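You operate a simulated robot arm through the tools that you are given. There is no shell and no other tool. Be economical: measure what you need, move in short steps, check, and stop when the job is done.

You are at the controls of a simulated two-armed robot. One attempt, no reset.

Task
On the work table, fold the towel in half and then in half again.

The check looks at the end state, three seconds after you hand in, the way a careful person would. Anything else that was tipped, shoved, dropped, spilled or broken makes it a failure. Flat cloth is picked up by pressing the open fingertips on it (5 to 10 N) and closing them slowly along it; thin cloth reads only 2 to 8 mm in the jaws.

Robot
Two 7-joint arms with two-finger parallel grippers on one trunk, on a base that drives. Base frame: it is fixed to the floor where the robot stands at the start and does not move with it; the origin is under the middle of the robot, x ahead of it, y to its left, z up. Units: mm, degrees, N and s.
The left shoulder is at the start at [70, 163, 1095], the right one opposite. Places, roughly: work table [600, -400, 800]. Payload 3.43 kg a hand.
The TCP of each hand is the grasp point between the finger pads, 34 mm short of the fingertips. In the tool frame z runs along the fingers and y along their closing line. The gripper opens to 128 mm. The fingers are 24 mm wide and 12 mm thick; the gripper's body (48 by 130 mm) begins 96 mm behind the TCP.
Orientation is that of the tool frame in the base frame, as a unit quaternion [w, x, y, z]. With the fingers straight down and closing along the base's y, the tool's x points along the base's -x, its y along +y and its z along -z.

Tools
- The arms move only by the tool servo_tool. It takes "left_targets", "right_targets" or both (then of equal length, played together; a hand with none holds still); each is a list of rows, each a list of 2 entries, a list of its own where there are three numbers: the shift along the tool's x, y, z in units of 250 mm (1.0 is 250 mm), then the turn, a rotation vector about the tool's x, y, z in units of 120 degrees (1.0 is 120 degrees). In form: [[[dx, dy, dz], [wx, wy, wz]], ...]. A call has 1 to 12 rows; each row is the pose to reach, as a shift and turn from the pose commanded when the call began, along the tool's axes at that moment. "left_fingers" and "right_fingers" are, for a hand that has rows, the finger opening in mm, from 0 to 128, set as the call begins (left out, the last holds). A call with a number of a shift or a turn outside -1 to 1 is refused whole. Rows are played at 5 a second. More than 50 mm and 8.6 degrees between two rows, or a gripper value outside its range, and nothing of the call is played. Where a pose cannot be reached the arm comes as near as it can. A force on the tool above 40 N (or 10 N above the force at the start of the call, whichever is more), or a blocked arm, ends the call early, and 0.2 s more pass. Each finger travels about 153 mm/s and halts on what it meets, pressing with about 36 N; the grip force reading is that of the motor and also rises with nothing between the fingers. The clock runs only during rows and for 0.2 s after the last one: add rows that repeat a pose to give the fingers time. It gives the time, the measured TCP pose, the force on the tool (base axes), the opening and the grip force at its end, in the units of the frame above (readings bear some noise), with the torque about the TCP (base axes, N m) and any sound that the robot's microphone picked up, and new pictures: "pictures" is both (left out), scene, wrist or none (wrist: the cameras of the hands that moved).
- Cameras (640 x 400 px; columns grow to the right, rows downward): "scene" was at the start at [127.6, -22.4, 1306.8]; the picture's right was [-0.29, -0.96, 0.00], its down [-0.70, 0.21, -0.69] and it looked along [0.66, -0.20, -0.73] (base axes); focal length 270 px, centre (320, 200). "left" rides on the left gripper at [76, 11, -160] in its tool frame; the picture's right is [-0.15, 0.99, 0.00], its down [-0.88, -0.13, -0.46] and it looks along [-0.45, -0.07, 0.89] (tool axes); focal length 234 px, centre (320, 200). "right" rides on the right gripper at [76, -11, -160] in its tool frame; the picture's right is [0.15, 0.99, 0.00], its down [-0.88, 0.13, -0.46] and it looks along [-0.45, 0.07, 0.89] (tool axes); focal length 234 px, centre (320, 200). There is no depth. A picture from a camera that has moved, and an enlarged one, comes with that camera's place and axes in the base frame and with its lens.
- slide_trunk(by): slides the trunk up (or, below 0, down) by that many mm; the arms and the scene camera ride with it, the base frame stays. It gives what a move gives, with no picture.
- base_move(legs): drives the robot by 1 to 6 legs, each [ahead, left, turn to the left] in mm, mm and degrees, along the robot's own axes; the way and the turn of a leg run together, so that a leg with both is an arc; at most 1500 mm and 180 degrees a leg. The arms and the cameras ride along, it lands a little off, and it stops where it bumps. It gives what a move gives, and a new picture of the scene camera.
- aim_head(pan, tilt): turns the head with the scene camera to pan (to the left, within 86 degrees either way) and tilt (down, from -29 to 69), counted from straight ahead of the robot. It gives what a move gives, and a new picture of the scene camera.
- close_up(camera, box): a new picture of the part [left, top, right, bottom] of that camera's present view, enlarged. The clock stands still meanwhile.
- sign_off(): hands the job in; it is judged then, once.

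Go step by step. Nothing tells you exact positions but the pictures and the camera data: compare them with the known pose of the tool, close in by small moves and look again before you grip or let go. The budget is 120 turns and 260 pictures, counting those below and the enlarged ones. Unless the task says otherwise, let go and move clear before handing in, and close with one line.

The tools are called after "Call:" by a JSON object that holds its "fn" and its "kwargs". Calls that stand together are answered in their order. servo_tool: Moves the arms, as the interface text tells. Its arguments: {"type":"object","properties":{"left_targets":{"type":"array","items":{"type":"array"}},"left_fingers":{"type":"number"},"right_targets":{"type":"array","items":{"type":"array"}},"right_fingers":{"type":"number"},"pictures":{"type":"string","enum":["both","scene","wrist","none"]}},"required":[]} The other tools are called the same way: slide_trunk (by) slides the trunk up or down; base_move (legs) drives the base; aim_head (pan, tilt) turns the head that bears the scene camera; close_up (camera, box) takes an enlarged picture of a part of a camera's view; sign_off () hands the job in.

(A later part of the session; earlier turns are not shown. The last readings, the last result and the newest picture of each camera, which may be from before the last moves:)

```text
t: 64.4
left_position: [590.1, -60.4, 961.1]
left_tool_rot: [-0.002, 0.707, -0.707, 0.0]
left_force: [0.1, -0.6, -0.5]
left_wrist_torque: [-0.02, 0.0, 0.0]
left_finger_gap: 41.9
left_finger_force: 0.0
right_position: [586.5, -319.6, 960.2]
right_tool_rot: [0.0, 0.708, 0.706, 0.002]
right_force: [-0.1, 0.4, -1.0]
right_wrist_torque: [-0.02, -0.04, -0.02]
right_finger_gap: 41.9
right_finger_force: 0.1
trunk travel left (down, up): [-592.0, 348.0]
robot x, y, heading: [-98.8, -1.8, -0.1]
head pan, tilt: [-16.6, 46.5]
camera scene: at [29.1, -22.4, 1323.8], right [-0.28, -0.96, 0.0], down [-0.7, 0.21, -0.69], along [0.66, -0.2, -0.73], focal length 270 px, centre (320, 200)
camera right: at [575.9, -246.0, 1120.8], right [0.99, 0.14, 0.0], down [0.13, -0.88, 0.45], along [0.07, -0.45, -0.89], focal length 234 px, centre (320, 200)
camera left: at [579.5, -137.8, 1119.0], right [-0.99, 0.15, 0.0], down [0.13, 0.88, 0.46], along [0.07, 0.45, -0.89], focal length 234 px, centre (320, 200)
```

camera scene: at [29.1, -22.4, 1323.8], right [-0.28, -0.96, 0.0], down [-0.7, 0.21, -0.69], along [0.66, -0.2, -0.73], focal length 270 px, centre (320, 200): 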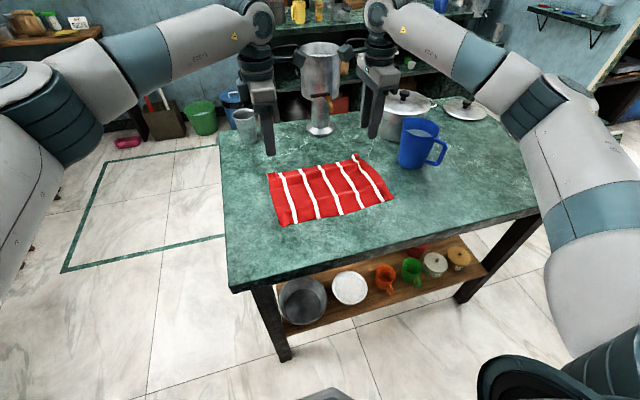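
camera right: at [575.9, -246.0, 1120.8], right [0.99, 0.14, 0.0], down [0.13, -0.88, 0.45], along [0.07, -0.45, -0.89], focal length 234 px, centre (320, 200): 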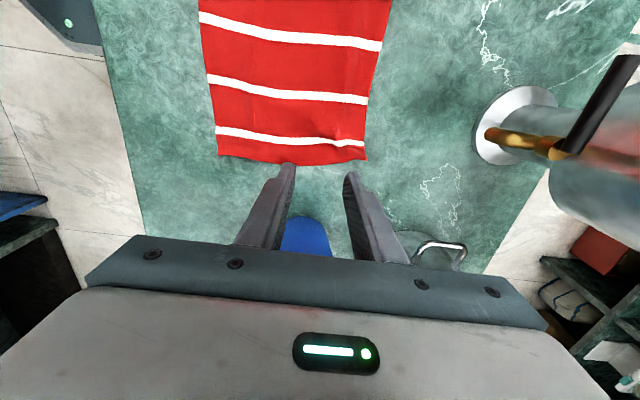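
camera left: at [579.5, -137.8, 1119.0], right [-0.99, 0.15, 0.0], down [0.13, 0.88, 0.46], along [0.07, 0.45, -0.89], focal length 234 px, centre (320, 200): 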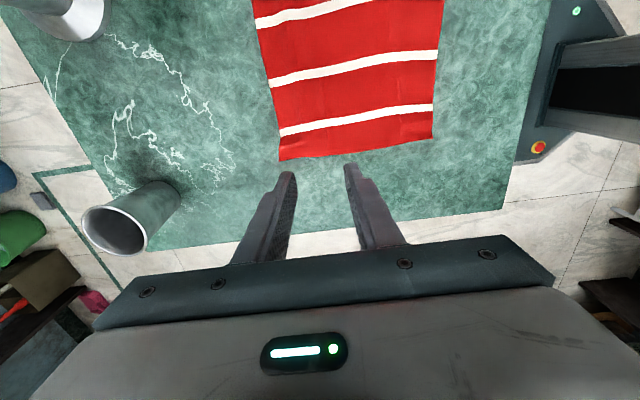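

Now the tools close along x. The far hem is at x≈652–655, the far corners at y≈−48 (left) and −337 (right). I move both hands to straddle the far hem just inside the corners, 15 mm above the table.

Call:
{"fn": "servo_tool", "kwargs": {"left_targets": [[[0.003, -0.05, 0.09], [0, 0, 0]], [[0.006, -0.1, 0.18], [0, 0, 0]], [[0.009, -0.15, 0.27], [0, 0, 0]], [[0.012, -0.2, 0.36], [0, 0, 0]], [[0.014, -0.248, 0.444], [0, 0, 0]], [[0.014, -0.248, 0.444], [0, 0, 0]]], "right_targets": [[[0, 0.054, 0.09], [0, 0, 0]], [[0, 0.108, 0.18], [0, 0, 0]], [[0, 0.162, 0.27], [0, 0, 0]], [[0, 0.216, 0.36], [0, 0, 0]], [[-0.006, 0.27, 0.44], [0, 0, 0]], [[-0.006, 0.27, 0.44], [0, 0, 0]]], "pictures": "both"}}

```text
t: 65.8
left_position: [652.4, -64.0, 848.6]
left_tool_rot: [0.002, -0.706, 0.708, 0.0]
left_force: [0.9, -0.2, 0.0]
left_wrist_torque: [0.0, 0.02, 0.01]
left_finger_gap: 41.7
left_finger_force: 0.1
right_position: [655.9, -321.6, 850.4]
right_tool_rot: [0.0, 0.708, 0.707, 0.001]
right_force: [-0.7, 0.0, -0.4]
right_wrist_torque: [0.0, -0.02, 0.02]
right_finger_gap: 42.3
right_finger_force: 0.1
trunk travel left (down, up): [-592.0, 348.0]
robot x, y, heading: [-96.8, -2.4, -0.1]
head pan, tilt: [-16.6, 46.5]
camera scene: at [28.5, -22.1, 1323.9], right [-0.28, -0.96, 0.0], down [-0.7, 0.21, -0.69], along [0.66, -0.2, -0.73], focal length 270 px, centre (320, 200)
camera right: at [643.7, -247.6, 1010.1], right [0.99, 0.14, 0.0], down [0.13, -0.88, 0.45], along [0.07, -0.45, -0.89], focal length 234 px, centre (320, 200)
camera left: at [641.5, -141.0, 1007.2], right [-0.99, 0.15, 0.0], down [0.13, 0.88, 0.46], along [0.07, 0.45, -0.89], focal length 234 px, centre (320, 200)
```

scene: 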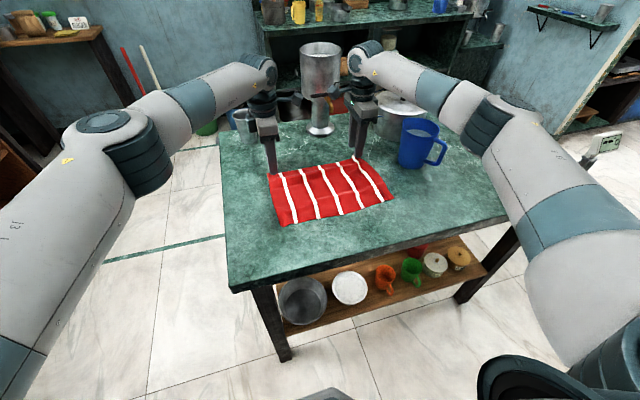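
right: 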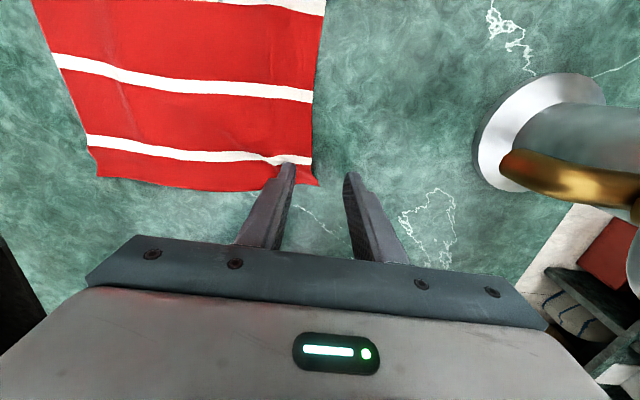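
left: 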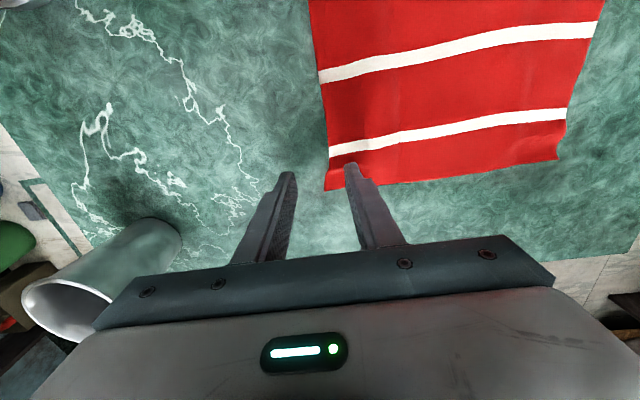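

The hem is centred between the finger pairs on both sides. I lower to contact.

Call:
{"fn": "servo_tool", "kwargs": {"left_targets": [[[0, 0, 0.03], [0, 0, 0]], [[0, 0, 0.05], [0, 0, 0]], [[0, 0, 0.052], [0, 0, 0]]], "right_targets": [[[0, 0, 0.03], [0, 0, 0]], [[0, 0, 0.052], [0, 0, 0]], [[0, 0, 0.056], [0, 0, 0]]], "pictures": "none"}}

```text
t: 66.6
left_position: [652.5, -63.1, 836.1]
left_tool_rot: [0.003, -0.706, 0.708, -0.001]
left_force: [-0.1, -0.4, -0.4]
left_wrist_torque: [0.0, 0.03, -0.03]
left_finger_gap: 41.9
left_finger_force: 0.0
right_position: [655.5, -321.5, 835.4]
right_tool_rot: [0.0, 0.707, 0.707, 0.001]
right_force: [-0.3, 0.3, -0.3]
right_wrist_torque: [0.01, 0.03, -0.01]
right_finger_gap: 41.9
right_finger_force: 0.1
trunk travel left (down, up): [-592.0, 348.0]
robot x, y, heading: [-98.7, 3.1, 0.0]
head pan, tilt: [-16.6, 46.5]
```

Call:
{"fn": "servo_tool", "kwargs": {"left_targets": [[[0, 0, 0.006], [0, 0, 0]], [[0, 0, 0.009], [0, 0, 0]], [[0, 0, 0.009], [0, 0, 0]]], "right_targets": [[[0, 0, 0.005], [0, 0, 0]], [[0, 0, 0.007], [0, 0, 0]], [[0, 0, 0.007], [0, 0, 0]]], "pictures": "none"}}

```text
t: 67.4
left_position: [652.4, -64.4, 835.1]
left_tool_rot: [0.002, -0.706, 0.708, -0.002]
left_force: [1.4, -0.8, 8.9]
left_wrist_torque: [0.04, 0.24, 0.01]
left_finger_gap: 41.2
left_finger_force: 0.0
right_position: [655.1, -320.6, 836.0]
right_tool_rot: [0.001, 0.708, 0.707, 0.002]
right_force: [0.6, 0.0, 1.6]
right_wrist_torque: [-0.01, -0.01, 0.0]
right_finger_gap: 41.6
right_finger_force: 0.2
trunk travel left (down, up): [-592.0, 348.0]
robot x, y, heading: [-101.5, -1.7, 0.2]
head pan, tilt: [-16.6, 46.5]
```

Call:
{"fn": "servo_tool", "kwargs": {"left_targets": [[[0, 0, 0], [0, 0, 0]], [[0, 0, 0], [0, 0, 0]]], "right_targets": [[[0, 0, 0.003], [0, 0, 0]], [[0, 0, 0.003], [0, 0, 0]]], "left_fingers": 32, "right_fingers": 34, "pictures": "none"}}

Call:
{"fn": "servo_tool", "kwargs": {"left_targets": [[[0, 0, 0], [0, 0, 0]]], "right_targets": [[[0, 0, 0.001], [0, 0, 0]]], "left_fingers": 23, "right_fingers": 24, "pictures": "wrist"}}

```text
t: 68.0
left_position: [651.5, -62.8, 834.3]
left_tool_rot: [0.002, -0.707, 0.707, -0.001]
left_force: [-2.5, -0.8, 11.4]
left_wrist_torque: [0.04, 0.26, 0.03]
left_finger_gap: 32.9
left_finger_force: 0.8
right_position: [653.9, -321.7, 836.3]
right_tool_rot: [0.0, 0.707, 0.707, 0.002]
right_force: [1.1, 0.0, 1.3]
right_wrist_torque: [0.01, 0.0, 0.02]
right_finger_gap: 33.6
right_finger_force: 0.0
trunk travel left (down, up): [-592.0, 348.0]
robot x, y, heading: [-98.0, -1.3, 0.0]
head pan, tilt: [-16.6, 46.5]
```

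```text
t: 68.4
left_position: [651.1, -63.4, 835.9]
left_tool_rot: [0.003, -0.706, 0.708, -0.001]
left_force: [-1.7, -0.3, 9.9]
left_wrist_torque: [0.03, 0.24, 0.0]
left_finger_gap: 24.1
left_finger_force: 0.4
right_position: [654.4, -321.1, 835.3]
right_tool_rot: [0.001, 0.708, 0.706, 0.002]
right_force: [-0.9, 0.6, 2.7]
right_wrist_torque: [-0.04, 0.03, 0.0]
right_finger_gap: 24.3
right_finger_force: 0.5
trunk travel left (down, up): [-592.0, 348.0]
robot x, y, heading: [-97.5, 2.9, 0.2]
head pan, tilt: [-16.6, 46.5]
camera right: at [641.8, -247.8, 995.3], right [0.99, 0.14, 0.0], down [0.13, -0.88, 0.45], along [0.07, -0.45, -0.89], focal length 234 px, centre (320, 200)
camera left: at [639.9, -140.7, 993.8], right [-0.99, 0.15, 0.0], down [0.13, 0.88, 0.46], along [0.07, 0.45, -0.89], focal length 234 px, centre (320, 200)
```

right: 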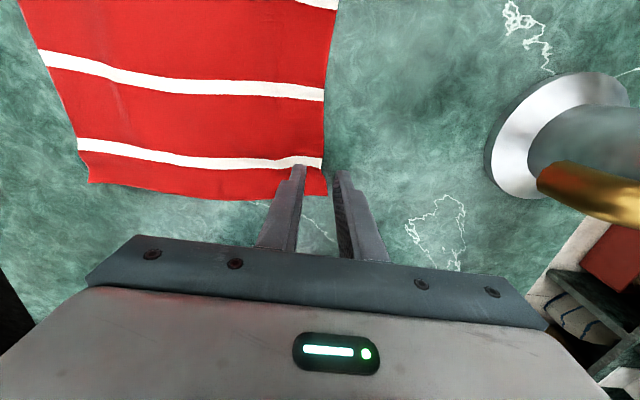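
left: 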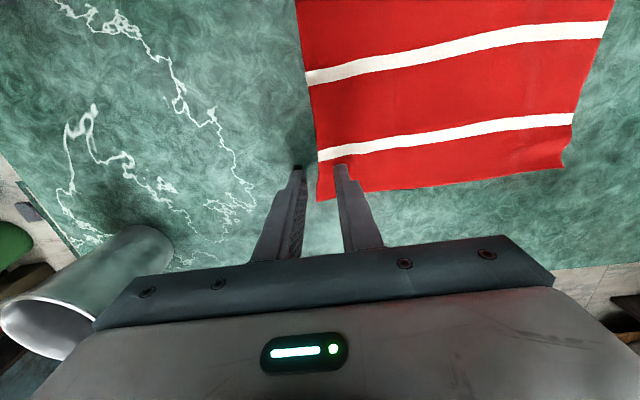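

The inner fingers drag the hem toward the outer ones. I keep closing.

Call:
{"fn": "servo_tool", "kwargs": {"left_targets": [[[0, 0, 0], [0, 0, 0]]], "right_targets": [[[0, 0, 0.002], [0, 0, 0]]], "left_fingers": 14, "right_fingers": 15, "pictures": "none"}}

Call:
{"fn": "servo_tool", "kwargs": {"left_targets": [[[0, 0, 0], [0, 0, 0]]], "right_targets": [[[0, 0, 0], [0, 0, 0]]], "left_fingers": 7, "right_fingers": 7, "pictures": "none"}}

Call:
{"fn": "servo_tool", "kwargs": {"left_targets": [[[0, 0, 0], [0, 0, 0]], [[0, 0, 0], [0, 0, 0]]], "right_targets": [[[0, 0, 0], [0, 0, 0]], [[0, 0, 0], [0, 0, 0]]], "left_fingers": 0, "right_fingers": 0, "pictures": "wrist"}}

```text
t: 68.8
left_position: [651.0, -63.5, 835.1]
left_tool_rot: [0.002, -0.707, 0.707, -0.001]
left_force: [1.7, 0.2, 10.1]
left_wrist_torque: [-0.03, 0.05, 0.01]
left_finger_gap: 13.1
left_finger_force: 0.1
right_position: [654.8, -322.6, 835.5]
right_tool_rot: [0.001, 0.707, 0.707, 0.002]
right_force: [-0.8, -1.7, 3.0]
right_wrist_torque: [-0.05, 0.11, 0.01]
right_finger_gap: 15.4
right_finger_force: 0.7
trunk travel left (down, up): [-592.0, 348.0]
robot x, y, heading: [-97.4, -0.9, 0.3]
head pan, tilt: [-16.6, 46.5]
```

```text
t: 69.2
left_position: [650.4, -63.1, 835.7]
left_tool_rot: [0.002, -0.707, 0.708, -0.001]
left_force: [0.0, -0.4, 11.0]
left_wrist_torque: [0.03, 0.08, 0.03]
left_finger_gap: 7.2
left_finger_force: 0.5
right_position: [653.1, -321.2, 834.5]
right_tool_rot: [0.001, 0.707, 0.707, 0.002]
right_force: [0.5, -0.1, 4.5]
right_wrist_torque: [-0.04, 0.0, -0.02]
right_finger_gap: 6.8
right_finger_force: 0.0
trunk travel left (down, up): [-592.0, 348.0]
robot x, y, heading: [-98.4, 0.7, -0.1]
head pan, tilt: [-16.6, 46.5]
```

```text
t: 69.8
left_position: [651.0, -64.3, 834.1]
left_tool_rot: [0.003, -0.706, 0.708, -0.001]
left_force: [-1.1, 0.1, 10.8]
left_wrist_torque: [0.08, 0.07, 0.01]
left_finger_gap: 1.8
left_finger_force: 36.2
right_position: [653.9, -321.4, 836.2]
right_tool_rot: [0.0, 0.708, 0.707, 0.002]
right_force: [0.6, -0.6, 4.6]
right_wrist_torque: [0.01, 0.03, 0.02]
right_finger_gap: 1.7
right_finger_force: 35.9
trunk travel left (down, up): [-592.0, 348.0]
robot x, y, heading: [-95.6, -0.7, -0.0]
head pan, tilt: [-16.6, 46.5]
camera right: at [642.2, -247.2, 995.2], right [0.99, 0.14, 0.0], down [0.13, -0.88, 0.45], along [0.07, -0.45, -0.89], focal length 234 px, centre (320, 200)
camera left: at [639.9, -140.5, 993.9], right [-0.99, 0.15, 0.0], down [0.13, 0.88, 0.46], along [0.07, 0.45, -0.89], focal length 234 px, centre (320, 200)
```

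right: 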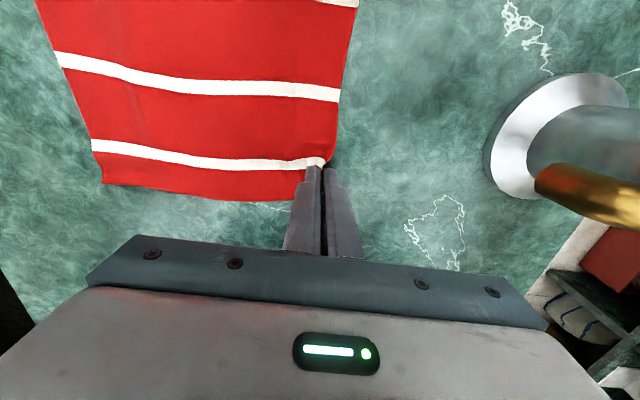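
left: 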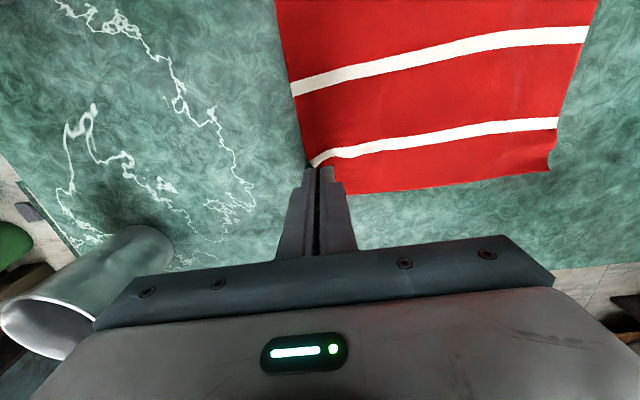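

Closed at 1.7 mm on both. I lift 30 mm to verify hold.

Call:
{"fn": "servo_tool", "kwargs": {"left_targets": [[[0, 0, -0.06], [0, 0, 0]], [[0, 0, -0.14], [0, 0, 0]], [[0, 0, -0.14], [0, 0, 0]]], "right_targets": [[[0, 0, -0.06], [0, 0, 0]], [[0, 0, -0.14], [0, 0, 0]], [[0, 0, -0.14], [0, 0, 0]]], "pictures": "both"}}

```text
t: 70.6
left_position: [653.5, -62.3, 869.2]
left_tool_rot: [0.002, -0.707, 0.707, 0.0]
left_force: [0.3, -0.6, -1.0]
left_wrist_torque: [0.0, -0.01, -0.03]
left_finger_gap: 1.1
left_finger_force: 35.7
right_position: [655.9, -321.2, 868.8]
right_tool_rot: [-0.001, 0.707, 0.707, 0.002]
right_force: [0.4, 0.1, -0.7]
right_wrist_torque: [0.03, -0.01, -0.01]
right_finger_gap: 1.8
right_finger_force: 36.3
trunk travel left (down, up): [-592.0, 348.0]
robot x, y, heading: [-97.9, 2.8, 0.2]
head pan, tilt: [-16.6, 46.5]
camera scene: at [30.1, -22.6, 1323.6], right [-0.28, -0.96, 0.0], down [-0.7, 0.21, -0.69], along [0.66, -0.2, -0.73], focal length 270 px, centre (320, 200)
camera right: at [644.5, -247.6, 1027.8], right [0.99, 0.14, 0.0], down [0.13, -0.88, 0.45], along [0.07, -0.45, -0.89], focal length 234 px, centre (320, 200)
camera left: at [642.5, -140.0, 1026.3], right [-0.99, 0.15, 0.0], down [0.13, 0.88, 0.46], along [0.07, 0.45, -0.89], focal length 234 px, centre (320, 200)
```

scene: 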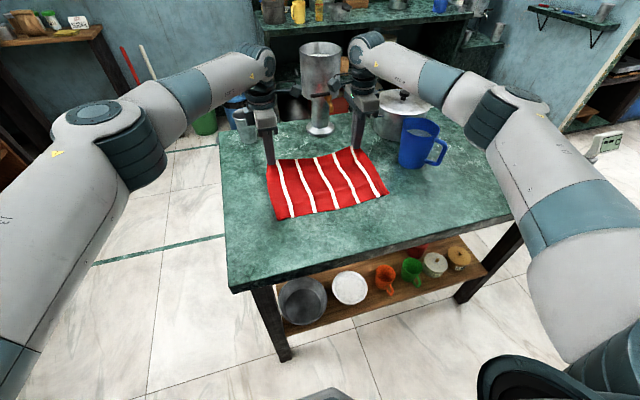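
right: 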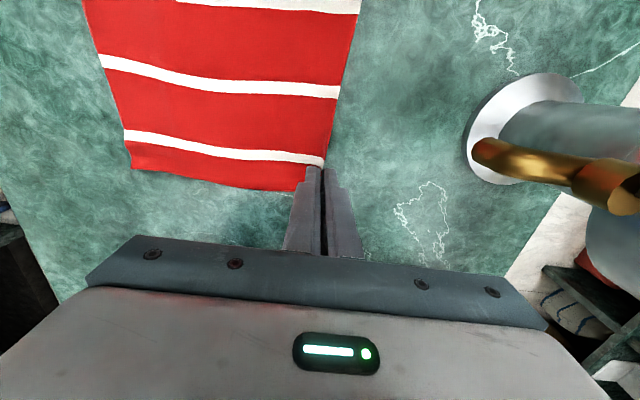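
left: 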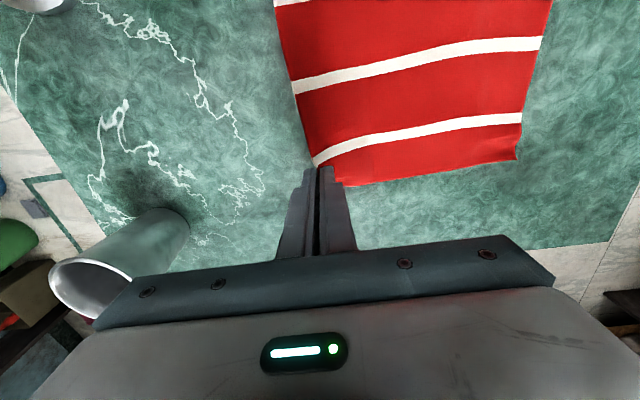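

The hem is held cleanly and straight. Near hem is at x≈456 (left) and 465 (right). I carry the far hem up and toward me, tilting the fingers to point forward so the cloth trails along them.

Call:
{"fn": "servo_tool", "kwargs": {"left_targets": [[[0, 0.033, -0.044], [0.025, 0, 0]], [[0, 0.066, -0.087], [0.05, 0, 0]], [[0, 0.107, -0.128], [0.075, 0, 0]], [[0, 0.148, -0.165], [0.1, 0, 0]], [[0, 0.198, -0.194], [0.125, 0, 0]], [[0, 0.25, -0.217], [0.15, 0, 0]], [[0, 0.307, -0.231], [0.175, 0, 0]], [[0, 0.364, -0.24], [0.2, 0, 0]], [[0, 0.422, -0.243], [0.225, 0, 0]], [[0, 0.48, -0.242], [0.25, 0, 0]], [[0, 0.48, -0.242], [0.25, 0, 0]]], "right_targets": [[[0, -0.033, -0.044], [-0.025, 0, 0]], [[0, -0.066, -0.087], [-0.05, 0, 0]], [[0, -0.107, -0.128], [-0.075, 0, 0]], [[0, -0.148, -0.165], [-0.1, 0, 0]], [[0, -0.198, -0.194], [-0.125, 0, 0]], [[0, -0.25, -0.217], [-0.15, 0, 0]], [[0, -0.307, -0.231], [-0.175, 0, 0]], [[0, -0.364, -0.24], [-0.2, 0, 0]], [[0, -0.422, -0.243], [-0.225, 0, 0]], [[0, -0.48, -0.242], [-0.25, 0, 0]], [[0, -0.48, -0.242], [-0.25, 0, 0]]], "pictures": "both"}}

```text
t: 73.0
left_position: [533.3, -63.3, 929.5]
left_tool_rot: [0.185, -0.683, 0.683, -0.183]
left_force: [-0.4, -0.1, 0.4]
left_wrist_torque: [-0.01, 0.06, -0.02]
left_finger_gap: 1.5
left_finger_force: 36.0
right_position: [536.2, -320.3, 928.2]
right_tool_rot: [0.183, 0.684, 0.682, 0.184]
right_force: [0.2, 0.5, -0.9]
right_wrist_torque: [0.0, 0.07, -0.01]
right_finger_gap: 1.6
right_finger_force: 36.0
trunk travel left (down, up): [-592.0, 348.0]
robot x, y, heading: [-101.1, 1.0, 0.1]
head pan, tilt: [-16.6, 46.5]
camera scene: at [29.7, -22.2, 1323.7], right [-0.28, -0.96, 0.0], down [-0.7, 0.21, -0.69], along [0.66, -0.2, -0.73], focal length 270 px, centre (320, 200)
camera right: at [445.4, -246.8, 1060.6], right [0.86, 0.14, 0.5], down [-0.12, -0.88, 0.46], along [0.5, -0.45, -0.74], focal length 234 px, centre (320, 200)
camera left: at [443.7, -140.1, 1059.9], right [-0.85, 0.15, -0.5], down [-0.11, 0.88, 0.46], along [0.51, 0.45, -0.73], focal length 234 px, centre (320, 200)
```

scene: 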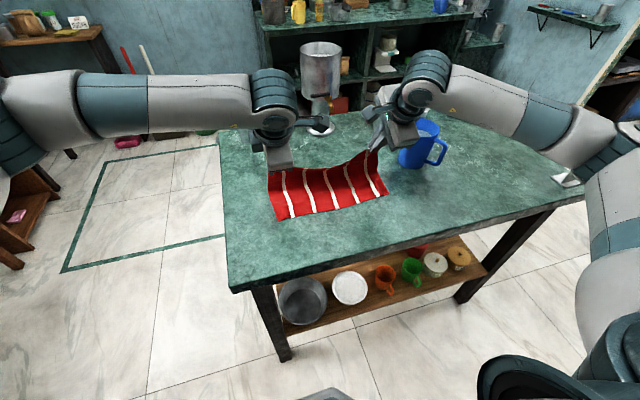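
right: 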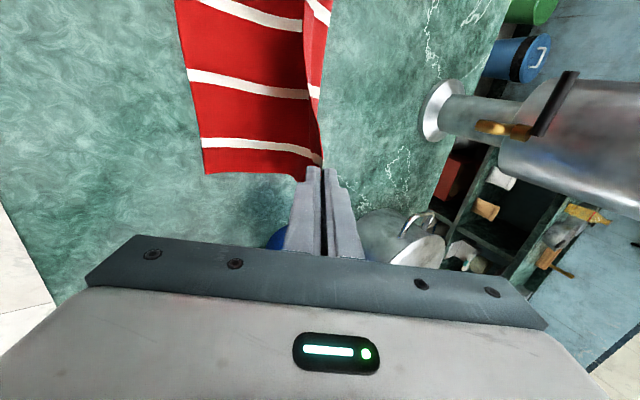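
left: 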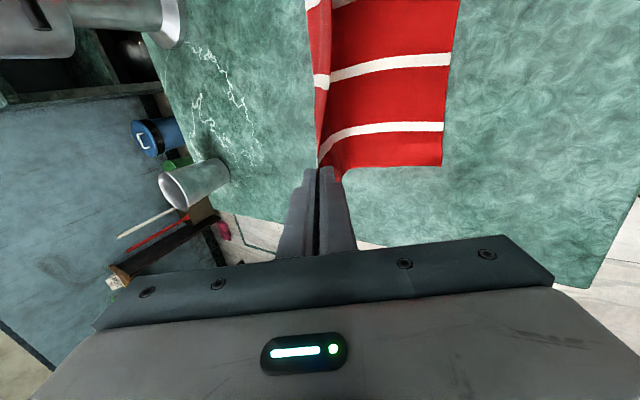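

Now the flap hangs correctly beneath and behind the fingers. I add 14° more tilt about the tips before moving on with the base and trunk.

Call:
{"fn": "servo_tool", "kwargs": {"left_targets": [[[0, 0.012, 0.002], [0.04, 0, 0]], [[0, 0.024, 0.003], [0.08, 0, 0]], [[0, 0.035, 0.005], [0.12, 0, 0]]], "right_targets": [[[0, -0.012, 0.002], [-0.04, 0, 0]], [[0, -0.024, 0.003], [-0.08, 0, 0]], [[0, -0.035, 0.005], [-0.12, 0, 0]]], "pictures": "none"}}

Call:
{"fn": "base_move", "kwargs": {"legs": [[-35, 0, 0]]}}

```text
t: 73.8
left_position: [524.2, -63.3, 923.7]
left_tool_rot: [0.269, -0.654, 0.655, -0.268]
left_force: [-0.3, -0.3, -0.1]
left_wrist_torque: [-0.02, 0.04, -0.01]
left_finger_gap: 1.3
left_finger_force: 36.7
right_position: [527.7, -323.5, 924.1]
right_tool_rot: [0.268, 0.655, 0.653, 0.269]
right_force: [0.3, -0.2, 1.1]
right_wrist_torque: [0.01, 0.05, 0.02]
right_finger_gap: 1.8
right_finger_force: 36.0
trunk travel left (down, up): [-592.0, 348.0]
robot x, y, heading: [-96.9, -0.5, 0.2]
head pan, tilt: [-16.6, 46.5]
```

```text
t: 74.7
left_position: [490.7, -64.1, 923.7]
left_tool_rot: [0.269, -0.653, 0.656, -0.268]
left_force: [0.3, 0.1, 0.0]
left_wrist_torque: [0.01, 0.04, -0.01]
left_finger_gap: 1.6
left_finger_force: 36.0
right_position: [492.5, -322.4, 922.8]
right_tool_rot: [0.267, 0.656, 0.653, 0.268]
right_force: [-0.8, 0.5, 0.6]
right_wrist_torque: [0.03, 0.07, -0.02]
right_finger_gap: 1.7
right_finger_force: 35.7
trunk travel left (down, up): [-592.0, 348.0]
robot x, y, heading: [-131.1, -2.4, 0.1]
head pan, tilt: [-16.6, 46.5]
camera scene: at [-5.3, -22.5, 1323.7], right [-0.28, -0.96, 0.0], down [-0.7, 0.21, -0.69], along [0.66, -0.2, -0.73], focal length 270 px, centre (320, 200)
```

scene: 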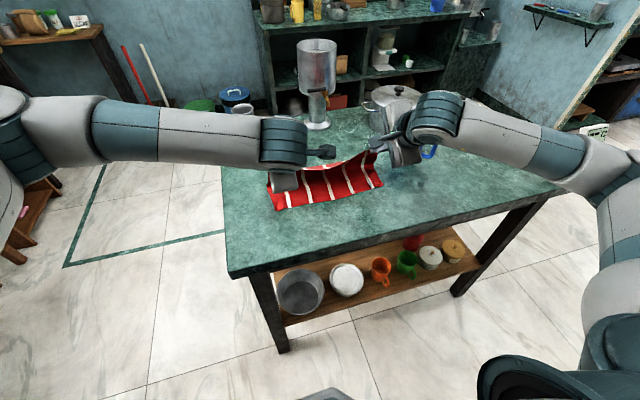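

Tilt 45° is fine for both arms. I continue the arc with alternate base and trunk steps.

Call:
{"fn": "slide_trunk", "kwargs": {"by": -8}}

Call:
{"fn": "base_move", "kwargs": {"legs": [[-24, 0, 0]]}}

Call:
{"fn": "slide_trunk", "kwargs": {"by": -20}}

Call:
{"fn": "base_move", "kwargs": {"legs": [[-18, 0, 0]]}}

Call:
{"fn": "slide_trunk", "kwargs": {"by": -25}}

Call:
{"fn": "servo_tool", "kwargs": {"left_targets": [[[0, 0, 0], [0, 0, 0]]], "right_targets": [[[0, 0, 0], [0, 0, 0]]], "pictures": "wrist"}}

```text
t: 75.3
left_position: [489.9, -65.2, 916.3]
left_tool_rot: [0.269, -0.653, 0.656, -0.267]
left_force: [0.2, -0.5, 0.4]
left_wrist_torque: [-0.02, 0.03, 0.01]
left_finger_gap: 1.6
left_finger_force: 35.9
right_position: [493.4, -321.2, 917.6]
right_tool_rot: [0.268, 0.656, 0.653, 0.268]
right_force: [-0.4, -0.4, -0.3]
right_wrist_torque: [-0.02, 0.02, 0.03]
right_finger_gap: 1.5
right_finger_force: 36.3
trunk travel left (down, up): [-584.0, 356.0]
robot x, y, heading: [-134.6, 1.3, 0.0]
head pan, tilt: [-16.6, 46.5]
```

```text
t: 76.1
left_position: [466.6, -62.5, 914.7]
left_tool_rot: [0.268, -0.653, 0.656, -0.266]
left_force: [-0.2, 0.2, 0.2]
left_wrist_torque: [0.01, 0.06, 0.02]
left_finger_gap: 1.5
left_finger_force: 35.8
right_position: [470.7, -322.4, 915.4]
right_tool_rot: [0.268, 0.655, 0.654, 0.268]
right_force: [-0.3, 0.9, -0.6]
right_wrist_torque: [0.0, 0.04, -0.02]
right_finger_gap: 1.8
right_finger_force: 35.7
trunk travel left (down, up): [-584.0, 356.0]
robot x, y, heading: [-154.8, 1.8, -0.0]
head pan, tilt: [-16.6, 46.5]
camera scene: at [-27.9, -22.4, 1315.6], right [-0.28, -0.96, 0.0], down [-0.7, 0.21, -0.69], along [0.66, -0.2, -0.73], focal length 270 px, centre (320, 200)
```

scene: 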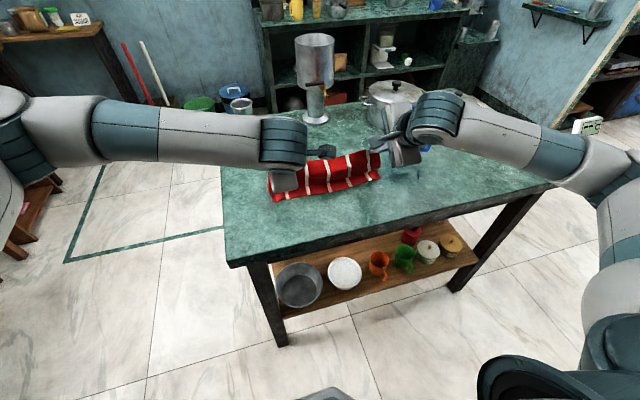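

```text
t: 76.7
left_position: [468.0, -64.8, 896.0]
left_tool_rot: [0.269, -0.653, 0.655, -0.267]
left_force: [0.8, -0.4, 0.2]
left_wrist_torque: [-0.02, 0.07, 0.02]
left_finger_gap: 1.7
left_finger_force: 35.8
right_position: [469.4, -320.9, 895.6]
right_tool_rot: [0.267, 0.655, 0.654, 0.268]
right_force: [0.3, -0.2, -0.1]
right_wrist_torque: [0.0, 0.04, 0.0]
right_finger_gap: 1.8
right_finger_force: 36.4
trunk travel left (down, up): [-564.0, 376.0]
robot x, y, heading: [-153.0, -2.3, 0.2]
head pan, tilt: [-16.6, 46.5]
```

```text
t: 77.5
left_position: [449.1, -62.7, 895.5]
left_tool_rot: [0.268, -0.654, 0.656, -0.266]
left_force: [0.2, -0.8, 0.5]
left_wrist_torque: [-0.03, 0.05, 0.02]
left_finger_gap: 1.8
left_finger_force: 36.0
right_position: [453.5, -320.1, 895.6]
right_tool_rot: [0.267, 0.656, 0.654, 0.268]
right_force: [-0.1, -1.0, 0.3]
right_wrist_torque: [-0.02, 0.02, 0.01]
right_finger_gap: 1.8
right_finger_force: 36.9
trunk travel left (down, up): [-564.0, 376.0]
robot x, y, heading: [-175.5, -1.4, 0.1]
head pan, tilt: [-16.6, 46.5]
camera scene: at [-45.6, -22.4, 1295.7], right [-0.28, -0.96, 0.0], down [-0.7, 0.21, -0.69], along [0.66, -0.2, -0.73], focal length 270 px, centre (320, 200)
```

scene: 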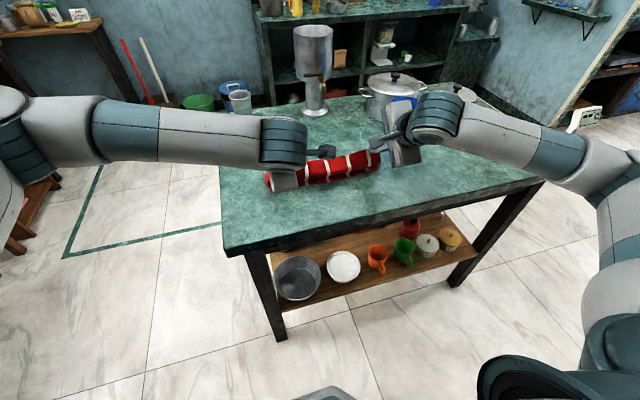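

```text
t: 78.2
left_position: [448.7, -63.2, 870.8]
left_tool_rot: [0.27, -0.654, 0.655, -0.267]
left_force: [0.8, -0.3, -0.5]
left_wrist_torque: [0.01, 0.06, 0.01]
left_finger_gap: 1.5
left_finger_force: 36.2
right_position: [451.7, -321.2, 872.3]
right_tool_rot: [0.268, 0.655, 0.653, 0.269]
right_force: [0.9, 0.5, 0.6]
right_wrist_torque: [0.01, 0.02, 0.04]
right_finger_gap: 1.7
right_finger_force: 35.7
trunk travel left (down, up): [-539.0, 401.0]
robot x, y, heading: [-173.4, 4.5, 0.3]
head pan, tilt: [-16.6, 46.5]
```

```text
t: 78.6
left_position: [449.4, -62.8, 870.6]
left_tool_rot: [0.269, -0.654, 0.655, -0.268]
left_force: [0.3, 0.1, 0.0]
left_wrist_torque: [0.01, 0.08, 0.01]
left_finger_gap: 1.7
left_finger_force: 36.4
right_position: [452.6, -321.7, 869.9]
right_tool_rot: [0.267, 0.655, 0.654, 0.267]
right_force: [0.1, 0.2, 0.3]
right_wrist_torque: [-0.01, 0.04, -0.03]
right_finger_gap: 1.8
right_finger_force: 35.7
trunk travel left (down, up): [-539.0, 401.0]
robot x, y, heading: [-169.8, 0.7, 0.1]
head pan, tilt: [-16.6, 46.5]
camera right: at [332.5, -246.9, 976.6], right [0.71, 0.14, 0.69], down [-0.23, -0.88, 0.41], along [0.67, -0.45, -0.59], focal length 234 px, centre (320, 200)
camera left: at [330.3, -140.3, 975.2], right [-0.7, 0.15, -0.69], down [-0.23, 0.88, 0.42], along [0.67, 0.45, -0.59], focal length 234 px, centre (320, 200)
```

right: 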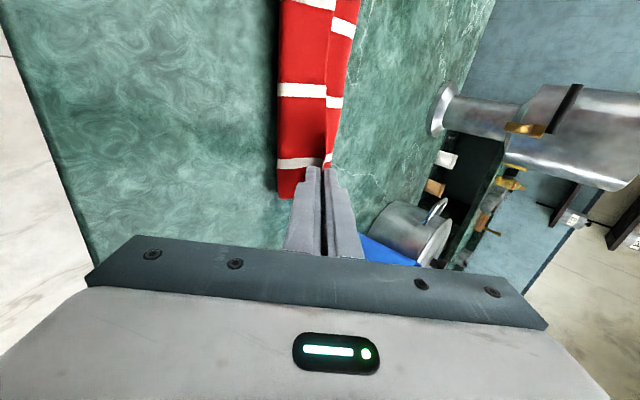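
left: 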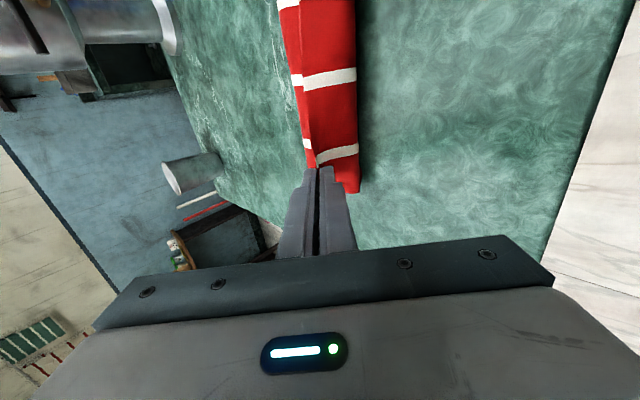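

Tips are at x≈473/476, h≈47, and the near hem is at ≈466. I move back 9 mm and lower further.

Call:
{"fn": "base_move", "kwargs": {"legs": [[-9, 0, 0]]}}

Call:
{"fn": "slide_trunk", "kwargs": {"by": -22}}

Call:
{"fn": "servo_tool", "kwargs": {"left_targets": [[[0, 0, 0], [0, 0, 0]]], "right_targets": [[[0, 0, 0], [0, 0, 0]]], "pictures": "wrist"}}

```text
t: 79.4
left_position: [441.3, -62.3, 870.0]
left_tool_rot: [0.269, -0.654, 0.655, -0.267]
left_force: [0.0, 0.8, -0.4]
left_wrist_torque: [-0.03, 0.02, -0.03]
left_finger_gap: 1.7
left_finger_force: 36.0
right_position: [445.4, -321.4, 870.3]
right_tool_rot: [0.267, 0.655, 0.654, 0.268]
right_force: [0.9, -0.8, 0.7]
right_wrist_torque: [-0.02, 0.05, 0.04]
right_finger_gap: 1.4
right_finger_force: 36.3
trunk travel left (down, up): [-539.0, 401.0]
robot x, y, heading: [-181.8, -1.4, 0.3]
head pan, tilt: [-16.6, 46.5]
camera scene: at [-54.5, -22.3, 1270.7], right [-0.28, -0.96, 0.0], down [-0.7, 0.21, -0.69], along [0.66, -0.2, -0.73], focal length 270 px, centre (320, 200)
```

scene: 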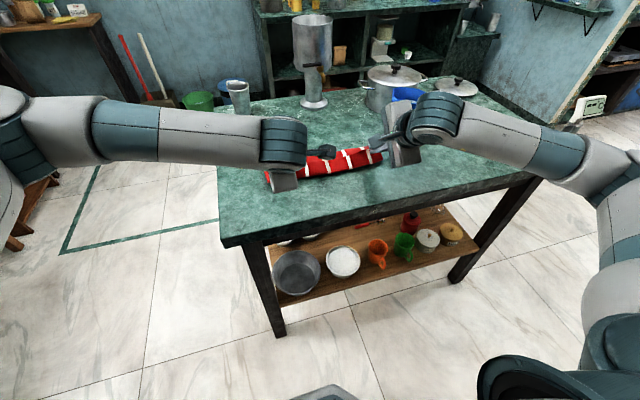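

```text
t: 80.0
left_position: [440.0, -62.2, 849.2]
left_tool_rot: [0.27, -0.653, 0.655, -0.268]
left_force: [0.6, -0.8, 0.0]
left_wrist_torque: [-0.01, 0.02, 0.02]
left_finger_gap: 1.4
left_finger_force: 36.5
right_position: [444.0, -322.4, 847.8]
right_tool_rot: [0.267, 0.656, 0.653, 0.269]
right_force: [0.4, -0.3, -0.1]
right_wrist_torque: [-0.05, 0.06, -0.02]
right_finger_gap: 1.4
right_finger_force: 36.1
trunk travel left (down, up): [-517.0, 423.0]
robot x, y, heading: [-186.2, -1.0, 0.1]
head pan, tilt: [-16.6, 46.5]
```

```text
t: 80.5
left_position: [441.6, -63.2, 847.4]
left_tool_rot: [0.269, -0.654, 0.655, -0.267]
left_force: [0.6, 0.7, 0.1]
left_wrist_torque: [-0.01, 0.03, -0.02]
left_finger_gap: 1.6
left_finger_force: 35.9
right_position: [444.3, -320.2, 848.8]
right_tool_rot: [0.268, 0.655, 0.654, 0.268]
right_force: [0.5, 0.6, 0.6]
right_wrist_torque: [0.01, 0.08, -0.02]
right_finger_gap: 1.6
right_finger_force: 36.3
trunk travel left (down, up): [-517.0, 423.0]
robot x, y, heading: [-181.9, 0.7, 0.4]
head pan, tilt: [-16.6, 46.5]
camera right: at [323.8, -246.8, 954.5], right [0.71, 0.14, 0.69], down [-0.23, -0.88, 0.41], along [0.67, -0.45, -0.59], focal length 234 px, centre (320, 200)
camera left: at [321.6, -140.2, 953.1], right [-0.7, 0.15, -0.69], down [-0.23, 0.88, 0.42], along [0.67, 0.45, -0.59], focal length 234 px, centre (320, 200)
```

right: 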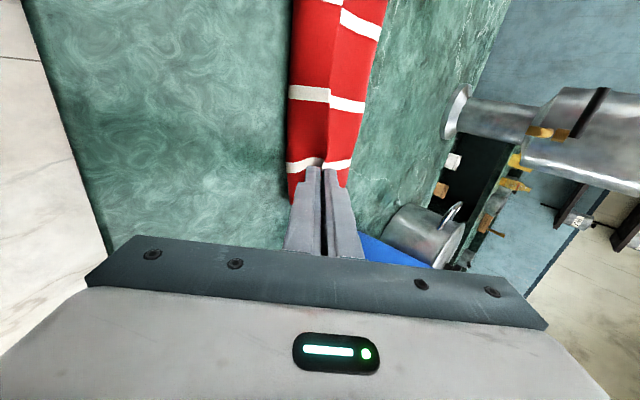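
left: 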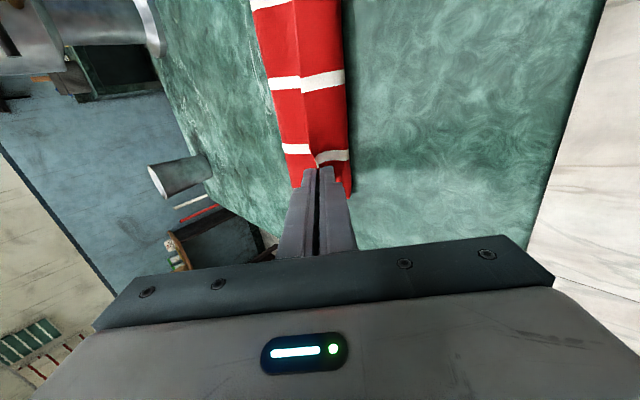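

Call:
{"fn": "close_up", "kwargs": {"camera": "left", "box": [200, 0, 440, 220]}}

Call:
{"fn": "close_up", "kwargs": {"camera": "scene", "box": [240, 110, 440, 220]}}

```text
1.82 times, centred on (320, 110) of left
camera zoom: at [321.6, -140.2, 953.1], right [-0.7, 0.15, -0.69], down [-0.23, 0.88, 0.42], along [0.67, 0.45, -0.59], focal length 426 px, centre (320, 364)
```

zoom: 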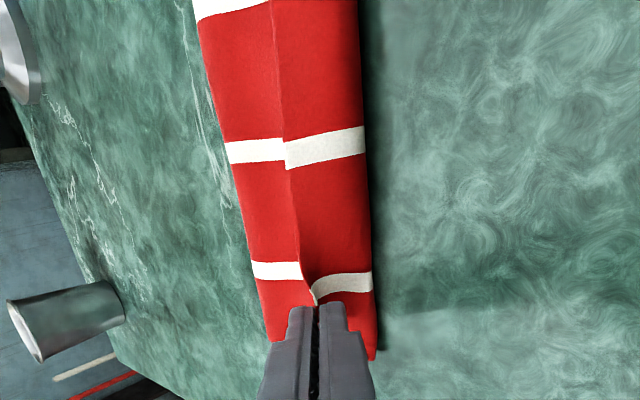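

```text
3.20 times, centred on (340, 165) of scene
camera zoom: at [-54.9, -22.2, 1248.8], right [-0.28, -0.96, 0.0], down [-0.7, 0.21, -0.69], along [0.66, -0.2, -0.73], focal length 863 px, centre (256, 312)
```

zoom: 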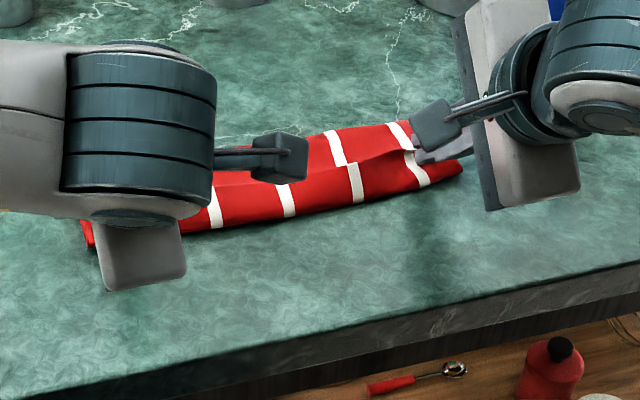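

The flap still forms a small lip toward me because it is slack. I pull back another 16 mm to straighten it.

Call:
{"fn": "base_move", "kwargs": {"legs": [[-16, 0, 0]]}}

Call:
{"fn": "close_up", "kwargs": {"camera": "left", "box": [200, 0, 440, 220]}}

```text
t: 81.2
left_position: [425.3, -62.8, 849.4]
left_tool_rot: [0.269, -0.654, 0.655, -0.267]
left_force: [0.2, -0.4, -0.1]
left_wrist_torque: [-0.04, 0.07, -0.01]
left_finger_gap: 1.6
left_finger_force: 36.1
right_position: [429.0, -320.4, 847.9]
right_tool_rot: [0.267, 0.655, 0.654, 0.269]
right_force: [1.0, 0.2, -0.3]
right_wrist_torque: [0.0, 0.04, 0.0]
right_finger_gap: 1.7
right_finger_force: 35.5
trunk travel left (down, up): [-517.0, 423.0]
robot x, y, heading: [-194.8, 1.4, 0.3]
head pan, tilt: [-16.6, 46.5]
camera scene: at [-70.7, -22.2, 1248.8], right [-0.28, -0.96, 0.0], down [-0.7, 0.21, -0.69], along [0.66, -0.19, -0.73], focal length 270 px, centre (320, 200)
```

scene: 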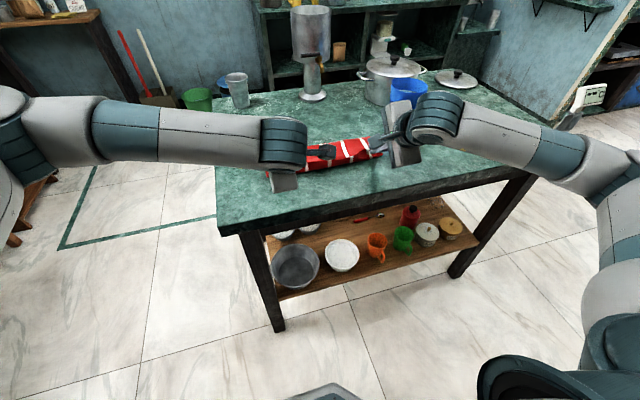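

```text
1.82 times, centred on (320, 110) of left
camera zoom: at [306.0, -140.1, 952.9], right [-0.7, 0.15, -0.69], down [-0.23, 0.88, 0.42], along [0.67, 0.45, -0.59], focal length 426 px, centre (320, 364)
```

zoom: 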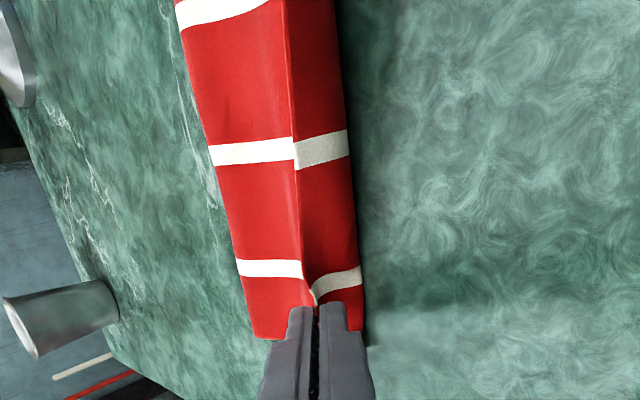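

The lip is shrinking while the crease stays put. I pull a further 14 mm and lower a little.

Call:
{"fn": "base_move", "kwargs": {"legs": [[-14, 0, 0]]}}

Call:
{"fn": "slide_trunk", "kwargs": {"by": -6}}

Call:
{"fn": "close_up", "kwargs": {"camera": "left", "box": [200, 0, 440, 220]}}

Call:
{"fn": "close_up", "kwargs": {"camera": "right", "box": [200, 0, 440, 220]}}

```text
t: 82.0
left_position: [411.3, -63.4, 847.8]
left_tool_rot: [0.269, -0.653, 0.655, -0.267]
left_force: [-0.1, -0.4, -0.7]
left_wrist_torque: [-0.02, 0.03, 0.01]
left_finger_gap: 1.7
left_finger_force: 36.0
right_position: [415.4, -321.8, 848.7]
right_tool_rot: [0.267, 0.655, 0.654, 0.268]
right_force: [-0.1, 0.6, -0.7]
right_wrist_torque: [0.01, 0.04, 0.02]
right_finger_gap: 1.7
right_finger_force: 35.9
trunk travel left (down, up): [-517.0, 423.0]
robot x, y, heading: [-211.6, 0.6, 0.4]
head pan, tilt: [-16.6, 46.5]
camera scene: at [-83.8, -22.2, 1248.7], right [-0.28, -0.96, 0.0], down [-0.7, 0.21, -0.69], along [0.66, -0.19, -0.73], focal length 270 px, centre (320, 200)
```

scene: 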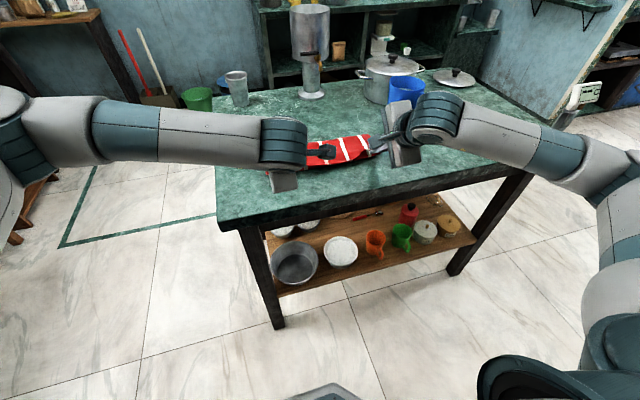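

```text
t: 82.5
left_position: [410.8, -62.5, 842.2]
left_tool_rot: [0.27, -0.654, 0.655, -0.266]
left_force: [-0.8, 0.1, 0.0]
left_wrist_torque: [-0.01, 0.06, 0.01]
left_finger_gap: 1.6
left_finger_force: 36.2
right_position: [414.8, -322.1, 842.5]
right_tool_rot: [0.267, 0.656, 0.653, 0.268]
right_force: [0.0, -0.6, -0.2]
right_wrist_torque: [0.01, 0.04, -0.01]
right_finger_gap: 1.7
right_finger_force: 35.8
trunk travel left (down, up): [-511.0, 429.0]
robot x, y, heading: [-209.9, -3.4, 0.2]
head pan, tilt: [-16.6, 46.5]
```

```text
1.82 times, centred on (320, 110) of left
camera zoom: at [292.3, -139.9, 947.0], right [-0.7, 0.15, -0.69], down [-0.23, 0.88, 0.42], along [0.67, 0.45, -0.59], focal length 426 px, centre (320, 364)
```

zoom: 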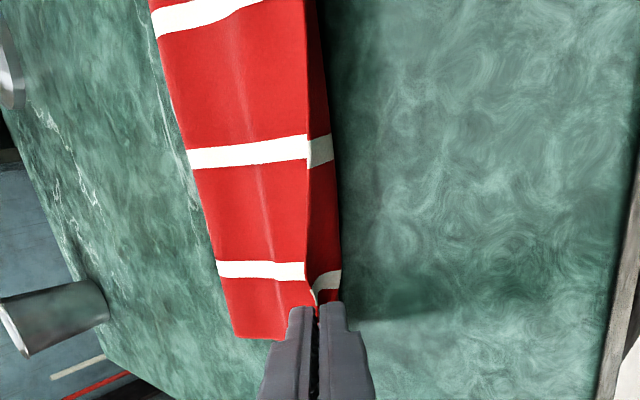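

```text
1.82 times, centred on (320, 110) of right
camera zoom: at [294.6, -246.5, 948.5], right [0.71, 0.14, 0.69], down [-0.23, -0.88, 0.41], along [0.67, -0.45, -0.59], focal length 426 px, centre (320, 364)
```

zoom: 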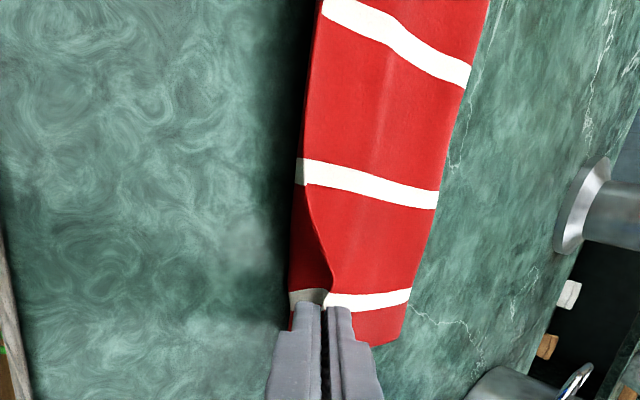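

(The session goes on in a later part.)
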